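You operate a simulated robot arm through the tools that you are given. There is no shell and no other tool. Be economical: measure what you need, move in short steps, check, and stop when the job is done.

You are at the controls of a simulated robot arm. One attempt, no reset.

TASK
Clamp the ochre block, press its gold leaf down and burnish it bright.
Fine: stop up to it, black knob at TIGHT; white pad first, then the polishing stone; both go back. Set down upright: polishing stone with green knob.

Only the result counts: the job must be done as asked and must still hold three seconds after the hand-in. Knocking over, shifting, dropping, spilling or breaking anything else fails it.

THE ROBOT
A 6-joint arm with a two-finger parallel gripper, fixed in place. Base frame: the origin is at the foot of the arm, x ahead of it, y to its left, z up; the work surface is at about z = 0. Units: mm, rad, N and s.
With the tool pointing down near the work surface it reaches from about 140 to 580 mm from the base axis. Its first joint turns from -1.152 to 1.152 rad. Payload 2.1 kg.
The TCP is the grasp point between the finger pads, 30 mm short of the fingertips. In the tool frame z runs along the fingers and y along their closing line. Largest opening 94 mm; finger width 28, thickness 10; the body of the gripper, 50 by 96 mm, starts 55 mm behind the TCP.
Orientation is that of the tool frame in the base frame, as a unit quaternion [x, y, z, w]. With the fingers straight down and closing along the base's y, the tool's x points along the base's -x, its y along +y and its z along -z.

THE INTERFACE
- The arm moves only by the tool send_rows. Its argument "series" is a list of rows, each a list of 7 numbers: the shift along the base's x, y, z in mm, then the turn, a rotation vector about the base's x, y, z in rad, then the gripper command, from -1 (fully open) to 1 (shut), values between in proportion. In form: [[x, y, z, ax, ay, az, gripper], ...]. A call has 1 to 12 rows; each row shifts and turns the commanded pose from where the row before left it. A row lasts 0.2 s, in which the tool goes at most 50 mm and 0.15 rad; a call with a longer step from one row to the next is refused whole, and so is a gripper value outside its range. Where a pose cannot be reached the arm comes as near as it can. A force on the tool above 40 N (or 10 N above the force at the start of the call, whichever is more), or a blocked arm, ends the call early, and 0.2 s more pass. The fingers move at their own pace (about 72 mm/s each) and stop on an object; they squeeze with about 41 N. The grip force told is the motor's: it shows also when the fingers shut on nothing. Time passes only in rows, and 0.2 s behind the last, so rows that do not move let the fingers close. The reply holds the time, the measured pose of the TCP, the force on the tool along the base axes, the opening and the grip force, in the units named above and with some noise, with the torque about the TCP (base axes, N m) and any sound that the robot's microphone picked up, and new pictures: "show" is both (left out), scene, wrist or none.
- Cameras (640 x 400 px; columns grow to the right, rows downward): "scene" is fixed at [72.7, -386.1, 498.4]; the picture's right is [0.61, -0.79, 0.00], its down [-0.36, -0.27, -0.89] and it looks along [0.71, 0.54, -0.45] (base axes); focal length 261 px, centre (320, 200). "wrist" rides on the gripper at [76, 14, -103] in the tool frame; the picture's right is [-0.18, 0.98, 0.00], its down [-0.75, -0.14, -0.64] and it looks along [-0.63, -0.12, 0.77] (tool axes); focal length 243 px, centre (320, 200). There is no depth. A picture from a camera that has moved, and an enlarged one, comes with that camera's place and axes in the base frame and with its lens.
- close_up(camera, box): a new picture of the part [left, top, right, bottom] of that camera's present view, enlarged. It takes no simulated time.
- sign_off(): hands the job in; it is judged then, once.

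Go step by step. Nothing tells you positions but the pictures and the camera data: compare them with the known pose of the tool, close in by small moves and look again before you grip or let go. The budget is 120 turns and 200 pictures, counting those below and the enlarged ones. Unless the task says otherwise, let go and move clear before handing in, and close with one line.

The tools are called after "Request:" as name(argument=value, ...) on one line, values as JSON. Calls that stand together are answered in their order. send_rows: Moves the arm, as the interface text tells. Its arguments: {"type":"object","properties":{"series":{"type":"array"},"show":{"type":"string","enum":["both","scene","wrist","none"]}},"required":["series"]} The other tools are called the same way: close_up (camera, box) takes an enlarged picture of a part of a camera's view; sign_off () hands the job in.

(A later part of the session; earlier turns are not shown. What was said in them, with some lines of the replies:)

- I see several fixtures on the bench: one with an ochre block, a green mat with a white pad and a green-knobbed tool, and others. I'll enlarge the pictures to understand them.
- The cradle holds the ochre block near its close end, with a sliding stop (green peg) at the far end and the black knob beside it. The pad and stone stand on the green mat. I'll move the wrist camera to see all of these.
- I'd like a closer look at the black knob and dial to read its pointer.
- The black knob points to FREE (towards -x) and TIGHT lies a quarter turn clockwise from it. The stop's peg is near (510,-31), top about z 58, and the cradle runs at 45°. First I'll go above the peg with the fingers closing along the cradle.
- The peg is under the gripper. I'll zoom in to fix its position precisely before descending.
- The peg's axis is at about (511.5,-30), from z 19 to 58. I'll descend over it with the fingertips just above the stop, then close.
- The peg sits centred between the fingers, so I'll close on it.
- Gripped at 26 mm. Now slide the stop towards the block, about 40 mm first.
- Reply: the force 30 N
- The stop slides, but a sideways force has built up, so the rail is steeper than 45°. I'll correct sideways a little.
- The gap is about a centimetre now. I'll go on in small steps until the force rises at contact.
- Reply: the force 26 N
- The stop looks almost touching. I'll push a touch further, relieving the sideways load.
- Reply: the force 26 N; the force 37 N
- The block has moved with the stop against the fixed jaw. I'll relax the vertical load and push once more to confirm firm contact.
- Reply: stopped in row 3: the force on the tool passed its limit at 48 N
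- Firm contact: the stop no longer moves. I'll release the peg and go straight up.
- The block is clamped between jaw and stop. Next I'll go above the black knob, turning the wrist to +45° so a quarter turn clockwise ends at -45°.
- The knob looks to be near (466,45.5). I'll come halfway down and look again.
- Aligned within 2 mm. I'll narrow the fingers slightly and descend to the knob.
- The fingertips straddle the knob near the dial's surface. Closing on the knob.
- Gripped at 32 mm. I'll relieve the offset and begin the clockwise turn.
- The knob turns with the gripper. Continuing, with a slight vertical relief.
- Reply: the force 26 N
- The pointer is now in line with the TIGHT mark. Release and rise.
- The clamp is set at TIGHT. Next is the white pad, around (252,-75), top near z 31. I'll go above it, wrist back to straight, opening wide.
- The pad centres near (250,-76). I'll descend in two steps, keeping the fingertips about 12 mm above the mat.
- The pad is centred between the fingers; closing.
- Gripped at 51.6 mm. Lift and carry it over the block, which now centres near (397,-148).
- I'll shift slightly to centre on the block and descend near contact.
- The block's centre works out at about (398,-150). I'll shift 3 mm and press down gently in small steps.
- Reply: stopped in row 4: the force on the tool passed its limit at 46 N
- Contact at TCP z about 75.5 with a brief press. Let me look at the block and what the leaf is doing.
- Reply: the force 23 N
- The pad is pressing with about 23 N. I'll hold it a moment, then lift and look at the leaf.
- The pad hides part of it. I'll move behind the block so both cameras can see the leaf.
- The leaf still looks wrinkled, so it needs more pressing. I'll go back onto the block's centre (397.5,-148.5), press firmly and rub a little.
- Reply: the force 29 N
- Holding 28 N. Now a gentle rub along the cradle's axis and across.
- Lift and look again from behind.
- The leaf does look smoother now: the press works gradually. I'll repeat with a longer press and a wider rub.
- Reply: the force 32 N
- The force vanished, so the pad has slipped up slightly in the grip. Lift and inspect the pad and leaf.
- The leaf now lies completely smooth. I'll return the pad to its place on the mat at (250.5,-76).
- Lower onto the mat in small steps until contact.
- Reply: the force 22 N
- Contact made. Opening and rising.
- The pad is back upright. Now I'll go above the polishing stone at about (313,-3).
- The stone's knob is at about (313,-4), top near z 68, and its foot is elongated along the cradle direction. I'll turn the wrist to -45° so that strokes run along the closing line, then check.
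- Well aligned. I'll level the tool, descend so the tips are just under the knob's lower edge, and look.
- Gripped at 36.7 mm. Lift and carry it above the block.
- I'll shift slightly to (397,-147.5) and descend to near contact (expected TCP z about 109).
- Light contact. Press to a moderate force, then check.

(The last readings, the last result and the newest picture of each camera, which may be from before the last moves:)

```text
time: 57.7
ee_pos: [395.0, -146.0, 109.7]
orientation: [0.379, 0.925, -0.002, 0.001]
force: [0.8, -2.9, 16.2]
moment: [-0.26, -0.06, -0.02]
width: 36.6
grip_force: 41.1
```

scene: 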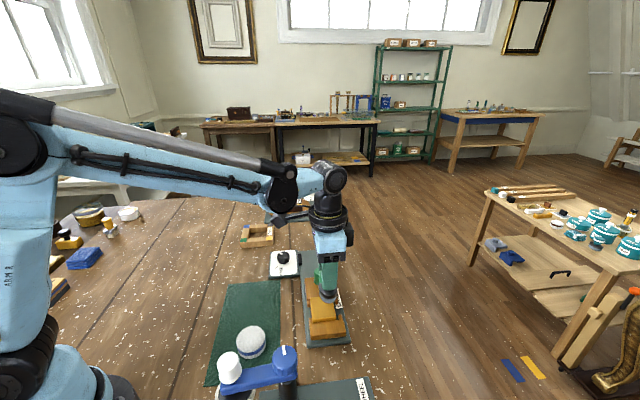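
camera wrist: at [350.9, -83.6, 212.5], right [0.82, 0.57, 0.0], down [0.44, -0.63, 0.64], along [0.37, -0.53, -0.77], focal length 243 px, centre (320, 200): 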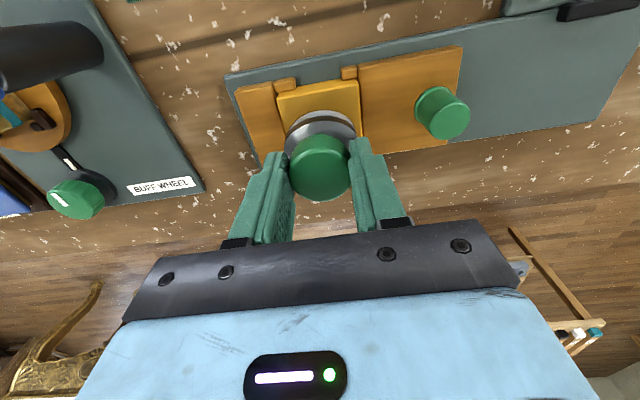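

Now strokes along the cradle's axis, ±8 mm.

Request:
send_rows(series=[[3, 3, 0, 0, 0, 0, 1], [3, 3, 0, 0, 0, 0, 1], [-3, -3, 0, 0, 0, 0, 1], [-3, -3, 0, 0, 0, 0, 1], [-3, -3, 0, 0, 0, 0, 1], [-3, -3, 0, 0, 0, 0, 1], [3, 3, 0, 0, 0, 0, 1], [3, 3, 0, 0, 0, 0, 1], [3, 3, 0, 0, 0, 0, 1], [3, 3, 0, 0, 0, 0, 1], [-3, -3, 0, 0, 0, 0, 1], [-3, -3, 0, 0, 0, 0, 1]], show="wrist")

Request:
close_up(camera="wrist", box=[220, 40, 420, 190])

```text
time: 60.3
ee_pos: [395.5, -145.6, 108.3]
orientation: [0.38, 0.925, 0.0, 0.001]
force: [4.7, 4.4, 14.9]
moment: [0.31, -0.28, 0.05]
width: 36.6
grip_force: 41.1
camera wrist: at [350.7, -82.5, 211.9], right [0.82, 0.57, 0.0], down [0.44, -0.63, 0.64], along [0.37, -0.53, -0.77], focal length 243 px, centre (320, 200)
```

wrist: 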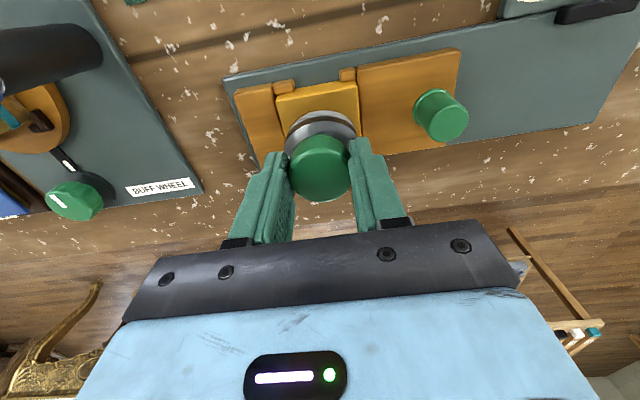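

```text
2.67 times, centred on (320, 115) of wrist
camera zoom: at [350.7, -82.5, 211.9], right [0.82, 0.57, 0.0], down [0.44, -0.63, 0.64], along [0.37, -0.53, -0.77], focal length 647 px, centre (320, 427)
```

zoom: 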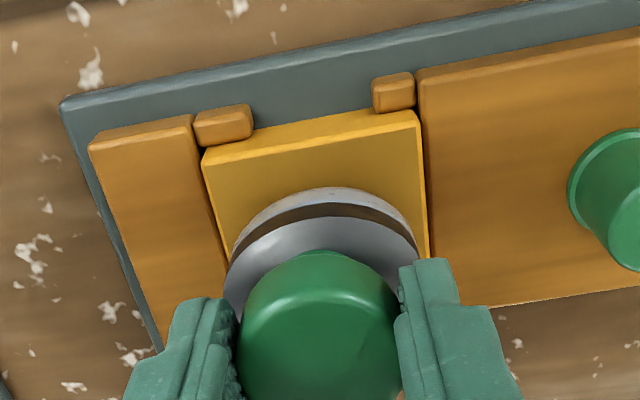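

Force holds at 15 N. More strokes, now across the cradle as well.

Request:
send_rows(series=[[0, 0, -0.4, 0, 0, 0, 1], [3, -3, 0, 0, 0, 0, 1], [3, -3, 0, 0, 0, 0, 1], [-3, 3, 0, 0, 0, 0, 1], [-3, 3, 0, 0, 0, 0, 1], [-3, 3, 0, 0, 0, 0, 1], [-3, 3, 0, 0, 0, 0, 1], [3, -3, 0, 0, 0, 0, 1], [3, -3, 0, 0, 0, 0, 1]], show="none")

```text
time: 62.3
ee_pos: [394.7, -146.3, 108.5]
orientation: [0.379, 0.925, -0.001, 0.002]
force: [0.3, 0.5, -1.0]
moment: [0.01, 0.02, 0.0]
width: 36.5
grip_force: 41.1
```

The stone has slipped up a bit in the grip. Lift and look at the leaf and the tool.

Request:
send_rows(series=[[0, 0, 20, 0, 0, 0, 1], [18, -18, 25, 0, 0, 0, 1], [18, -18, 25, 0, 0, 0, 1]], show="both")

Request:
close_up(camera="wrist", box=[240, 0, 440, 190])

Request:
close_up(camera="scene", box=[275, 220, 375, 350])

```text
time: 63.1
ee_pos: [432.2, -182.5, 179.0]
orientation: [0.38, 0.925, 0.0, 0.001]
force: [-0.6, -0.2, -1.6]
moment: [0.01, -0.01, 0.0]
width: 36.6
grip_force: 40.8
camera wrist: at [387.5, -118.8, 282.1], right [0.82, 0.57, 0.0], down [0.44, -0.63, 0.64], along [0.37, -0.53, -0.77], focal length 243 px, centre (320, 200)
```

scene: 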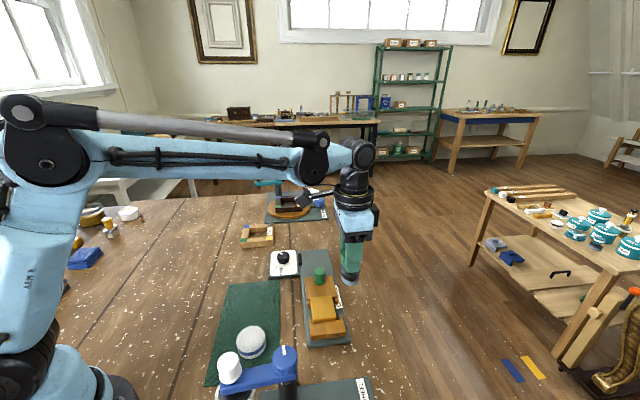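
wrist: 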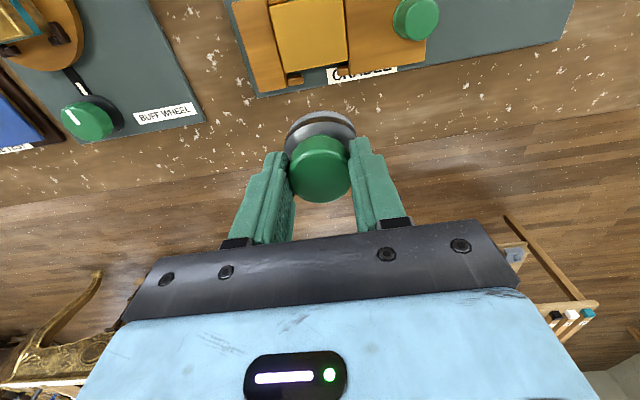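

```text
2.11 times, centred on (340, 95) of wrist
camera zoom: at [387.5, -118.8, 282.1], right [0.82, 0.57, 0.0], down [0.44, -0.63, 0.64], along [0.37, -0.53, -0.77], focal length 511 px, centre (278, 421)
```

zoom: 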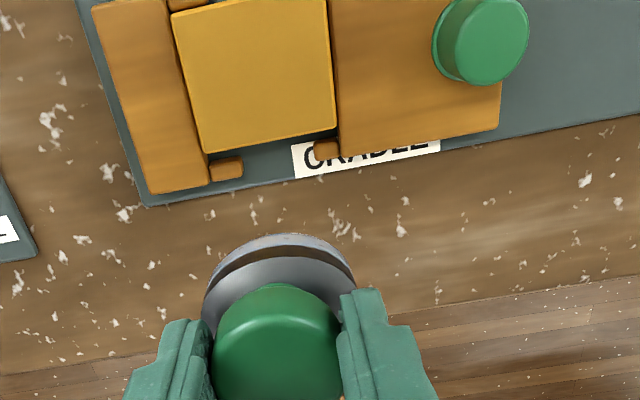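

```text
3.08 times, centred on (325, 285) of scene
camera zoom: at [72.6, -386.1, 498.4], right [0.61, -0.79, 0.0], down [-0.36, -0.27, -0.89], along [0.71, 0.54, -0.45], focal length 803 px, centre (305, -62)
```

zoom: 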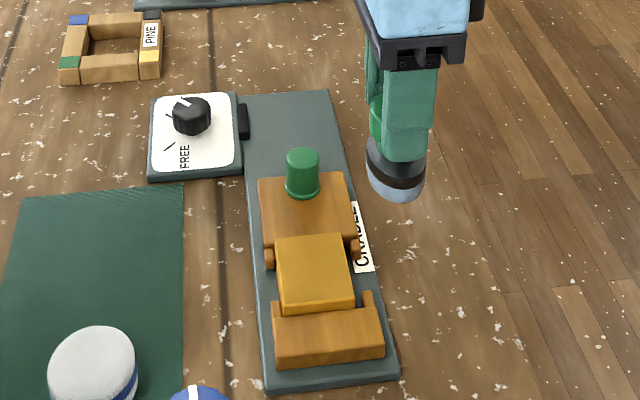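

The stone's underside is rounded, so it has to be swept. Let me inspect the leaf's gloss closely.

Request:
close_up(camera="wrist", box=[260, 0, 360, 80])

Request:
close_up(camera="scene", box=[300, 285, 350, 325])

```text
5.00 times, centred on (310, 40) of wrist
camera zoom: at [387.5, -118.8, 282.1], right [0.82, 0.57, 0.0], down [0.44, -0.63, 0.64], along [0.37, -0.53, -0.77], focal length 1213 px, centre (370, 1000)
```

zoom: 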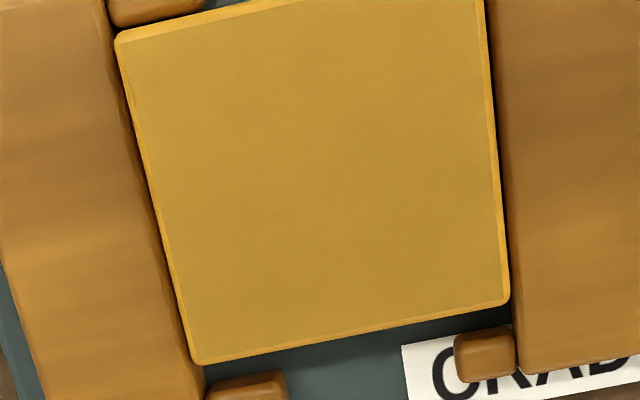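

```text
10.00 times, centred on (325, 305) of scene
camera zoom: at [72.6, -386.1, 498.4], right [0.61, -0.79, 0.0], down [-0.36, -0.27, -0.89], along [0.71, 0.54, -0.45], focal length 2610 px, centre (270, -850)
```

zoom: 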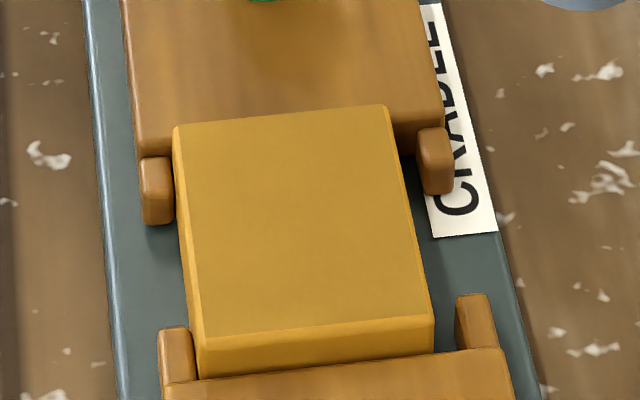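

The leaf is smooth but still matte, so longer burnishing strokes are needed. Back onto the block.

Request:
send_rows(series=[[-18, 17, -20, 0, 0, 0, 1], [-17, 17, -25, 0, 0, 0, 1], [0, 0, -18, 0, 0, 0, 1], [0, 0, -6, 0, 0, 0, 1], [0, 0, -1.5, 0, 0, 0, 1], [0, 0, 0, 0, 0, 0, 1]], show="none")

```text
time: 64.5
ee_pos: [396.5, -148.5, 109.0]
orientation: [0.38, 0.925, -0.001, 0.001]
force: [-0.4, 0.4, -1.1]
moment: [0.01, 0.02, 0.02]
width: 36.3
grip_force: 40.2
```

Request:
send_rows(series=[[0, 0, -0.8, 0, 0, 0, 1], [0, 0, -0.7, 0, 0, 0, 1], [0, 0, -0.5, 0, 0, 0, 1], [0, 0, 0, 0, 0, 0, 1]], show="none")

```text
time: 65.5
ee_pos: [396.9, -147.2, 104.4]
orientation: [0.38, 0.925, -0.001, 0.0]
force: [0.0, 1.0, 16.4]
moment: [0.05, 0.02, -0.01]
width: 36.7
grip_force: 41.6
```

Contact at 16 N. Longer strokes along the axis now.

Request:
send_rows(series=[[0, 0, -0.3, 0, 0, 0, 1], [5, 5, 0, 0, 0, 0, 1], [5, 5, 0, 0, 0, 0, 1], [-5, -5, 0, 0, 0, 0, 1], [-5, -5, 0, 0, 0, 0, 1], [-5, -5, 0, 0, 0, 0, 1], [-5, -5, 0, 0, 0, 0, 1], [5, 5, 0, 0, 0, 0, 1], [5, 5, 0, 0, 0, 0, 1]], show="none")

```text
time: 67.5
ee_pos: [396.1, -147.3, 104.8]
orientation: [0.379, 0.925, -0.001, 0.0]
force: [-3.0, -3.1, 12.4]
moment: [-0.3, 0.21, -0.02]
width: 36.7
grip_force: 41.1
```

Request:
send_rows(series=[[0, 0, -0.4, 0, 0, 0, 1], [5, -5, 0, 0, 0, 0, 1], [5, 5, 0, 0, 0, 0, 1], [-5, -5, 0, 0, 0, 0, 1], [-5, -5, 0, 0, 0, 0, 1], [-5, 5, 0, 0, 0, 0, 1], [-5, 5, 0, 0, 0, 0, 1], [5, 5, 0, 0, 0, 0, 1], [5, 5, 0, 0, 0, 0, 1], [-3, -3, 0, 0, 0, 0, 1], [3, -7, 0, 0, 0, 0, 1]], show="none")

```text
time: 69.9
ee_pos: [396.4, -147.8, 104.8]
orientation: [0.38, 0.925, 0.0, 0.0]
force: [-2.9, 3.9, 10.3]
moment: [0.27, 0.11, 0.02]
width: 36.5
grip_force: 41.2
```

Lift and check the gloss.

Request:
send_rows(series=[[0, 0, 20, 0, 0, 0, 1], [18, -18, 25, 0, 0, 0, 1], [18, -18, 25, 0, 0, 0, 1]], show="none")

Request:
close_up(camera="wrist", box=[240, 0, 400, 160])

Request:
close_up(camera="scene", box=[295, 230, 375, 330])

```text
time: 70.7
ee_pos: [431.9, -185.3, 176.2]
orientation: [0.379, 0.925, -0.001, 0.0]
force: [-0.1, 0.2, -1.0]
moment: [0.0, -0.01, 0.01]
width: 36.4
grip_force: 41.3
```

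```text
2.50 times, centred on (320, 80) of wrist
camera zoom: at [387.8, -122.0, 279.1], right [0.82, 0.57, 0.0], down [0.44, -0.63, 0.64], along [0.37, -0.53, -0.77], focal length 606 px, centre (320, 500)
```

zoom: 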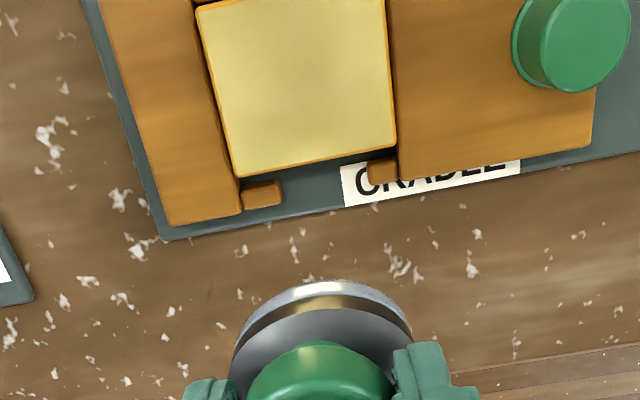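

```text
4.00 times, centred on (335, 280) of scene
camera zoom: at [72.6, -386.1, 498.4], right [0.61, -0.79, 0.0], down [-0.36, -0.27, -0.89], along [0.71, 0.54, -0.45], focal length 1044 px, centre (260, -120)
```

zoom: 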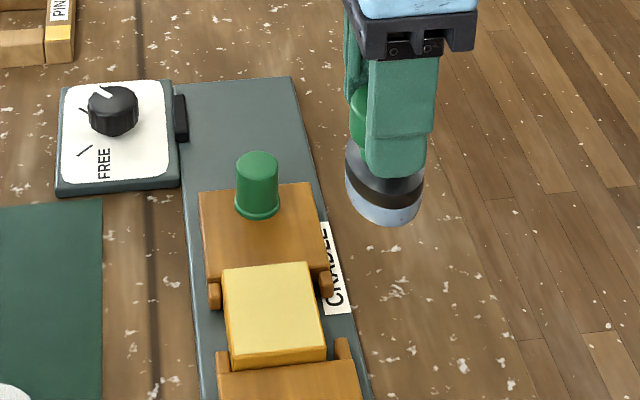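

The leaf is now evenly bright. I'll make one short confirming pass to see whether it gets any brighter.

Request:
send_rows(series=[[-18, 18, -20, 0, 0, 0, 1], [-18, 18, -25, 0, 0, 0, 1], [0, 0, -18, 0, 0, 0, 1], [0, 0, -6, 0, 0, 0, 1], [0, 0, -1.5, 0, 0, 0, 1], [0, 0, 0, 0, 0, 0, 1]], show="none")

```text
time: 72.1
ee_pos: [396.7, -148.6, 103.7]
orientation: [0.38, 0.925, -0.001, 0.0]
force: [-0.9, 1.1, 7.8]
moment: [0.02, 0.05, -0.06]
width: 36.2
grip_force: 40.7
```

Request:
send_rows(series=[[0, 0, -0.5, 0, 0, 0, 1], [5, 5, 0, 0, 0, 0, 1], [5, 5, 0, 0, 0, 0, 1], [-5, -5, 0, 0, 0, 0, 1], [-5, -5, 0, 0, 0, 0, 1], [-5, -5, 0, 0, 0, 0, 1], [-5, -5, 0, 0, 0, 0, 1], [5, 5, 0, 0, 0, 0, 1], [5, 5, 0, 0, 0, 0, 1], [0, 0, 20, 0, 0, 0, 1], [18, -18, 25, 0, 0, 0, 1], [18, -18, 25, 0, 0, 0, 1]], show="wrist")

Request:
close_up(camera="wrist", box=[240, 0, 400, 160])

Request:
close_up(camera="scene", box=[295, 230, 375, 330])

```text
time: 74.7
ee_pos: [431.7, -186.9, 173.1]
orientation: [0.379, 0.925, 0.0, 0.0]
force: [-0.3, 0.3, -0.5]
moment: [0.01, -0.02, -0.02]
width: 36.5
grip_force: 41.5
camera wrist: at [386.3, -123.6, 275.8], right [0.82, 0.57, 0.0], down [0.44, -0.63, 0.64], along [0.37, -0.53, -0.77], focal length 243 px, centre (320, 200)
```

wrist: 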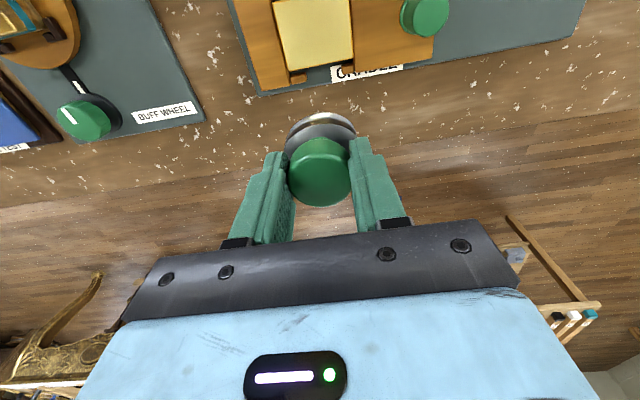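

```text
2.50 times, centred on (320, 80) of wrist
camera zoom: at [386.3, -123.6, 275.8], right [0.82, 0.57, 0.0], down [0.44, -0.63, 0.64], along [0.37, -0.53, -0.77], focal length 606 px, centre (320, 500)
```

zoom: 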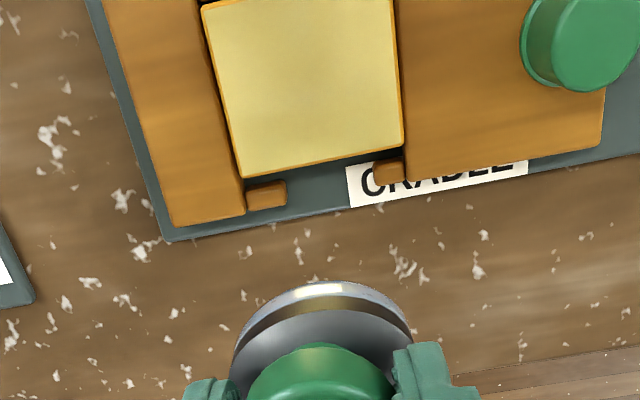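

```text
4.00 times, centred on (335, 280) of scene
camera zoom: at [72.6, -386.1, 498.4], right [0.61, -0.79, 0.0], down [-0.36, -0.27, -0.89], along [0.71, 0.54, -0.45], focal length 1044 px, centre (260, -120)
```

zoom: 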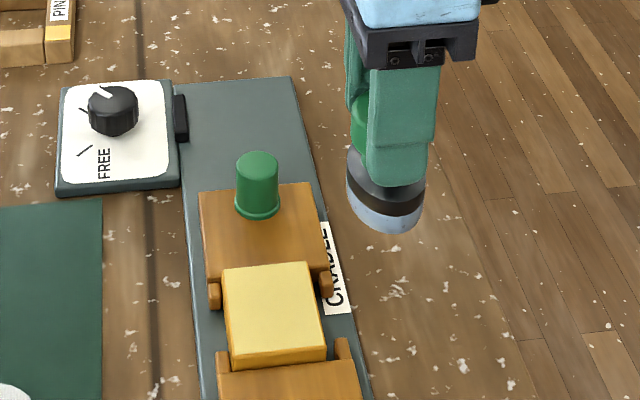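

No further change: the burnish is complete. Before putting the stone back I'll check whether it hangs straight in the grip.

Request:
close_up(camera="scene", box=[320, 225, 380, 295])

Request:
close_up(camera="wrist", box=[260, 90, 390, 220])

```text
5.71 times, centred on (350, 260) of scene
camera zoom: at [72.6, -386.1, 498.4], right [0.61, -0.79, 0.0], down [-0.36, -0.27, -0.89], along [0.71, 0.54, -0.45], focal length 1491 px, centre (149, -143)
```

zoom: 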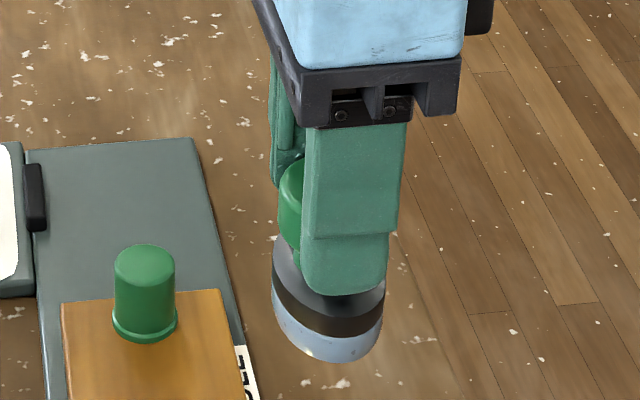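

```text
3.08 times, centred on (325, 155) of wrist
camera zoom: at [386.3, -123.6, 275.8], right [0.82, 0.57, 0.0], down [0.44, -0.63, 0.64], along [0.37, -0.53, -0.77], focal length 746 px, centre (305, 338)
```

zoom: 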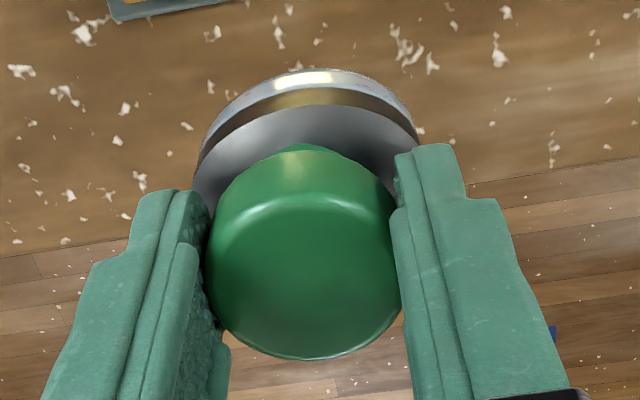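

The stone hangs upright as it was picked up; it only slipped up about 5 mm. Now carry it back to its place on the mat at (314,-1.5).

Request:
send_rows(series=[[-23.5, 37, -5, 0, 0, 0, 1], [-23.5, 37, -8, 0, 0, 0, 1], [-23.5, 37, -10, 0, 0, 0, 1], [-23.5, 37, -10, 0, 0, 0, 1], [-23.5, 37.2, -10, 0, 0, 0, 1], [0, 0, -25, 0, 0, 0, 1], [0, 0, -20, 0, 0, 0, 1], [0, 0, 0, 0, 0, 0, 1]], show="both")

Request:
close_up(camera="scene", box=[205, 245, 305, 335])

```text
time: 76.5
ee_pos: [313.5, -1.5, 86.4]
orientation: [0.38, 0.925, 0.0, 0.001]
force: [0.0, -0.3, -0.9]
moment: [-0.01, -0.01, -0.02]
width: 36.5
grip_force: 41.4
camera wrist: at [269.0, 61.5, 190.1], right [0.82, 0.57, 0.0], down [0.44, -0.63, 0.64], along [0.37, -0.53, -0.77], focal length 243 px, centre (320, 200)
```

scene: 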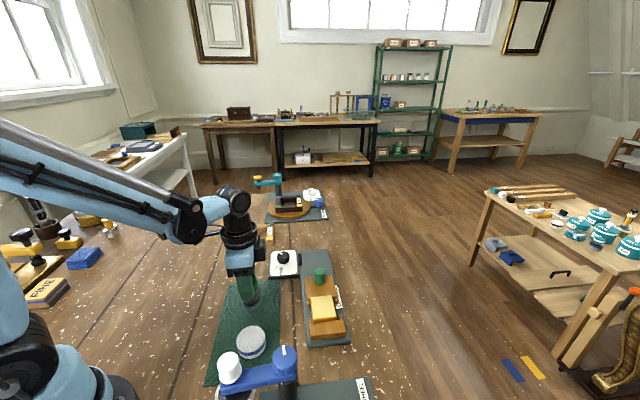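
wrist: 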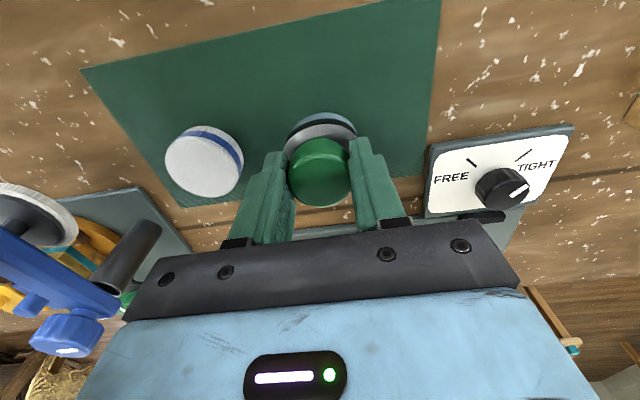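

```text
4.44 times, centred on (255, 290) of scene
camera zoom: at [72.7, -386.1, 498.4], right [0.61, -0.79, 0.0], down [-0.36, -0.27, -0.89], along [0.71, 0.54, -0.45], focal length 1160 px, centre (609, -200)
```

zoom: 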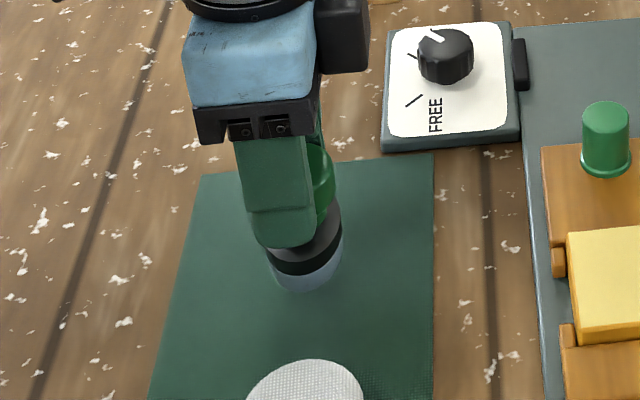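

Position matches the original. Lower until contact.

Request:
send_rows(series=[[0, 0, -7, 0, 0, 0, 1], [0, 0, -3, 0, 0, 0, 1], [0, 0, -1.5, 0, 0, 0, 1], [0, 0, -1, 0, 0, 0, 1], [0, 0, 0, 0, 0, 0, 1]], show="none")

```text
time: 77.7
ee_pos: [314.6, -0.3, 73.3]
orientation: [0.379, 0.925, 0.0, 0.001]
force: [0.1, 0.5, -0.6]
moment: [0.02, 0.01, 0.0]
width: 36.3
grip_force: 40.6
```

Request:
send_rows(series=[[0, 0, -0.7, 0, 0, 0, 1], [0, 0, -0.7, 0, 0, 0, 1], [0, 0, 0, 0, 0, 0, 1]], show="none")

```text
time: 78.5
ee_pos: [315.6, 1.0, 71.4]
orientation: [0.379, 0.925, -0.001, 0.001]
force: [-1.7, -1.0, 9.8]
moment: [-0.13, 0.02, -0.09]
width: 36.4
grip_force: 41.4
```

Contact on the mat. Open gently and let it settle before rising.

Request:
send_rows(series=[[0, 0, 0.3, 0, 0, 0, 0.15], [0, 0, 0, 0, 0, 0, 0], [0, 0, 0, 0, 0, 0, -0.3], [0, 0, 0, 0, 0, 0, -0.4], [0, 0, 0, 0, 0, 0, -0.4]], show="wrist")

```text
time: 79.7
ee_pos: [314.6, 0.6, 70.8]
orientation: [0.379, 0.925, 0.0, 0.001]
force: [-0.1, 0.0, -0.6]
moment: [0.02, 0.03, -0.03]
width: 65.9
grip_force: 0.1
camera wrist: at [269.9, 63.8, 175.3], right [0.82, 0.57, 0.0], down [0.44, -0.63, 0.64], along [0.37, -0.53, -0.77], focal length 243 px, centre (320, 200)
```

wrist: 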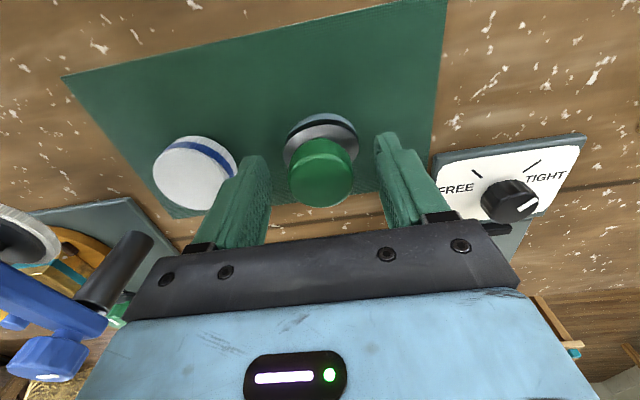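

The stone stands upright and free. Rise clear and take a last look.

Request:
send_rows(series=[[0, 0, 20, 0, 0, 0, -0.4], [0, 0, 40, 0, 0, 0, -0.4], [0, 0, 45, 0, 0, 0, -0.4], [-15, 30, 30, 0, 0, 0, -0.4], [-15, 35, 30, 0, 0, 0, -0.4], [-15, 35, 30, 0, 0, 0, -0.4]], show="both")

Request:
close_up(camera="scene", box=[195, 240, 365, 390])

Request:
close_up(camera="scene", box=[255, 240, 365, 350])

```text
time: 81.1
ee_pos: [270.2, 101.7, 264.9]
orientation: [0.379, 0.925, 0.0, 0.0]
force: [0.3, -0.5, -0.5]
moment: [0.0, -0.01, 0.01]
width: 65.6
grip_force: 0.1
camera wrist: at [226.2, 163.7, 368.6], right [0.82, 0.57, 0.0], down [0.44, -0.63, 0.64], along [0.37, -0.53, -0.77], focal length 243 px, centre (320, 200)
```

scene: 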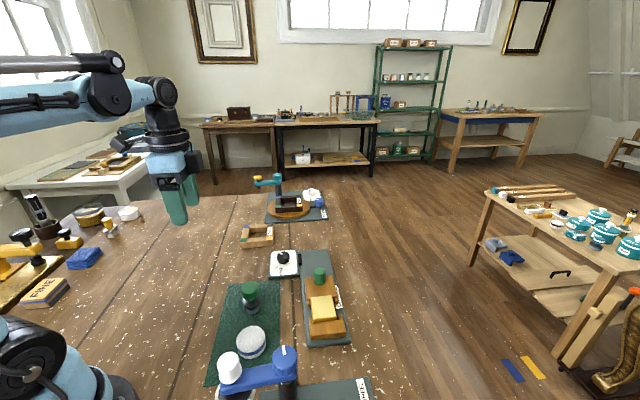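
wrist: 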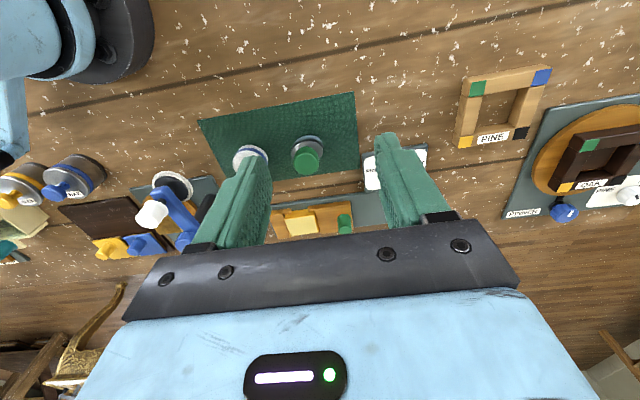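

```text
2.67 times, centred on (280, 315) of scene
camera zoom: at [72.6, -386.2, 498.4], right [0.61, -0.79, 0.0], down [-0.36, -0.27, -0.89], along [0.71, 0.54, -0.45], focal length 696 px, centre (427, -107)
```

zoom: 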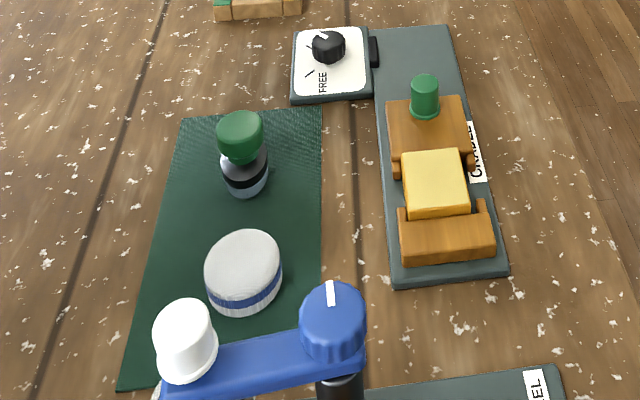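

```text
3.64 times, centred on (310, 295) of scene
camera zoom: at [72.6, -386.2, 498.4], right [0.61, -0.79, 0.0], down [-0.36, -0.27, -0.89], along [0.71, 0.54, -0.45], focal length 949 px, centre (356, -146)
```

zoom: 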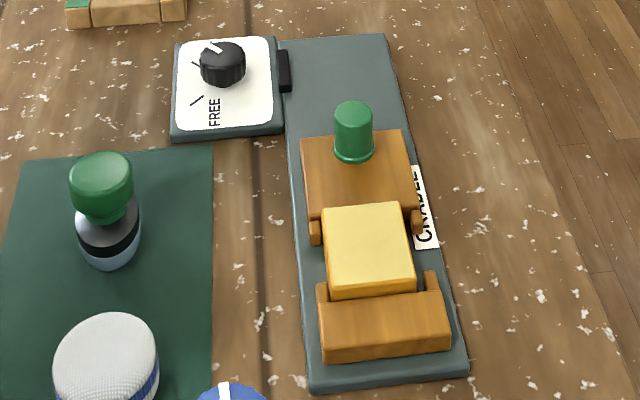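

The block is clamped with the stop up to it, the knob points to TIGHT and the leaf is bright. The pad and stone both stand on the mat where they were. Handing in.

Request:
sign_off()

```text
The job is handed in.
```

I've handed the job in: the ochre block is clamped with the knob at TIGHT, its gold leaf is pressed flat and burnished bright, and the white pad and polishing stone are back on the mat, the stone upright.
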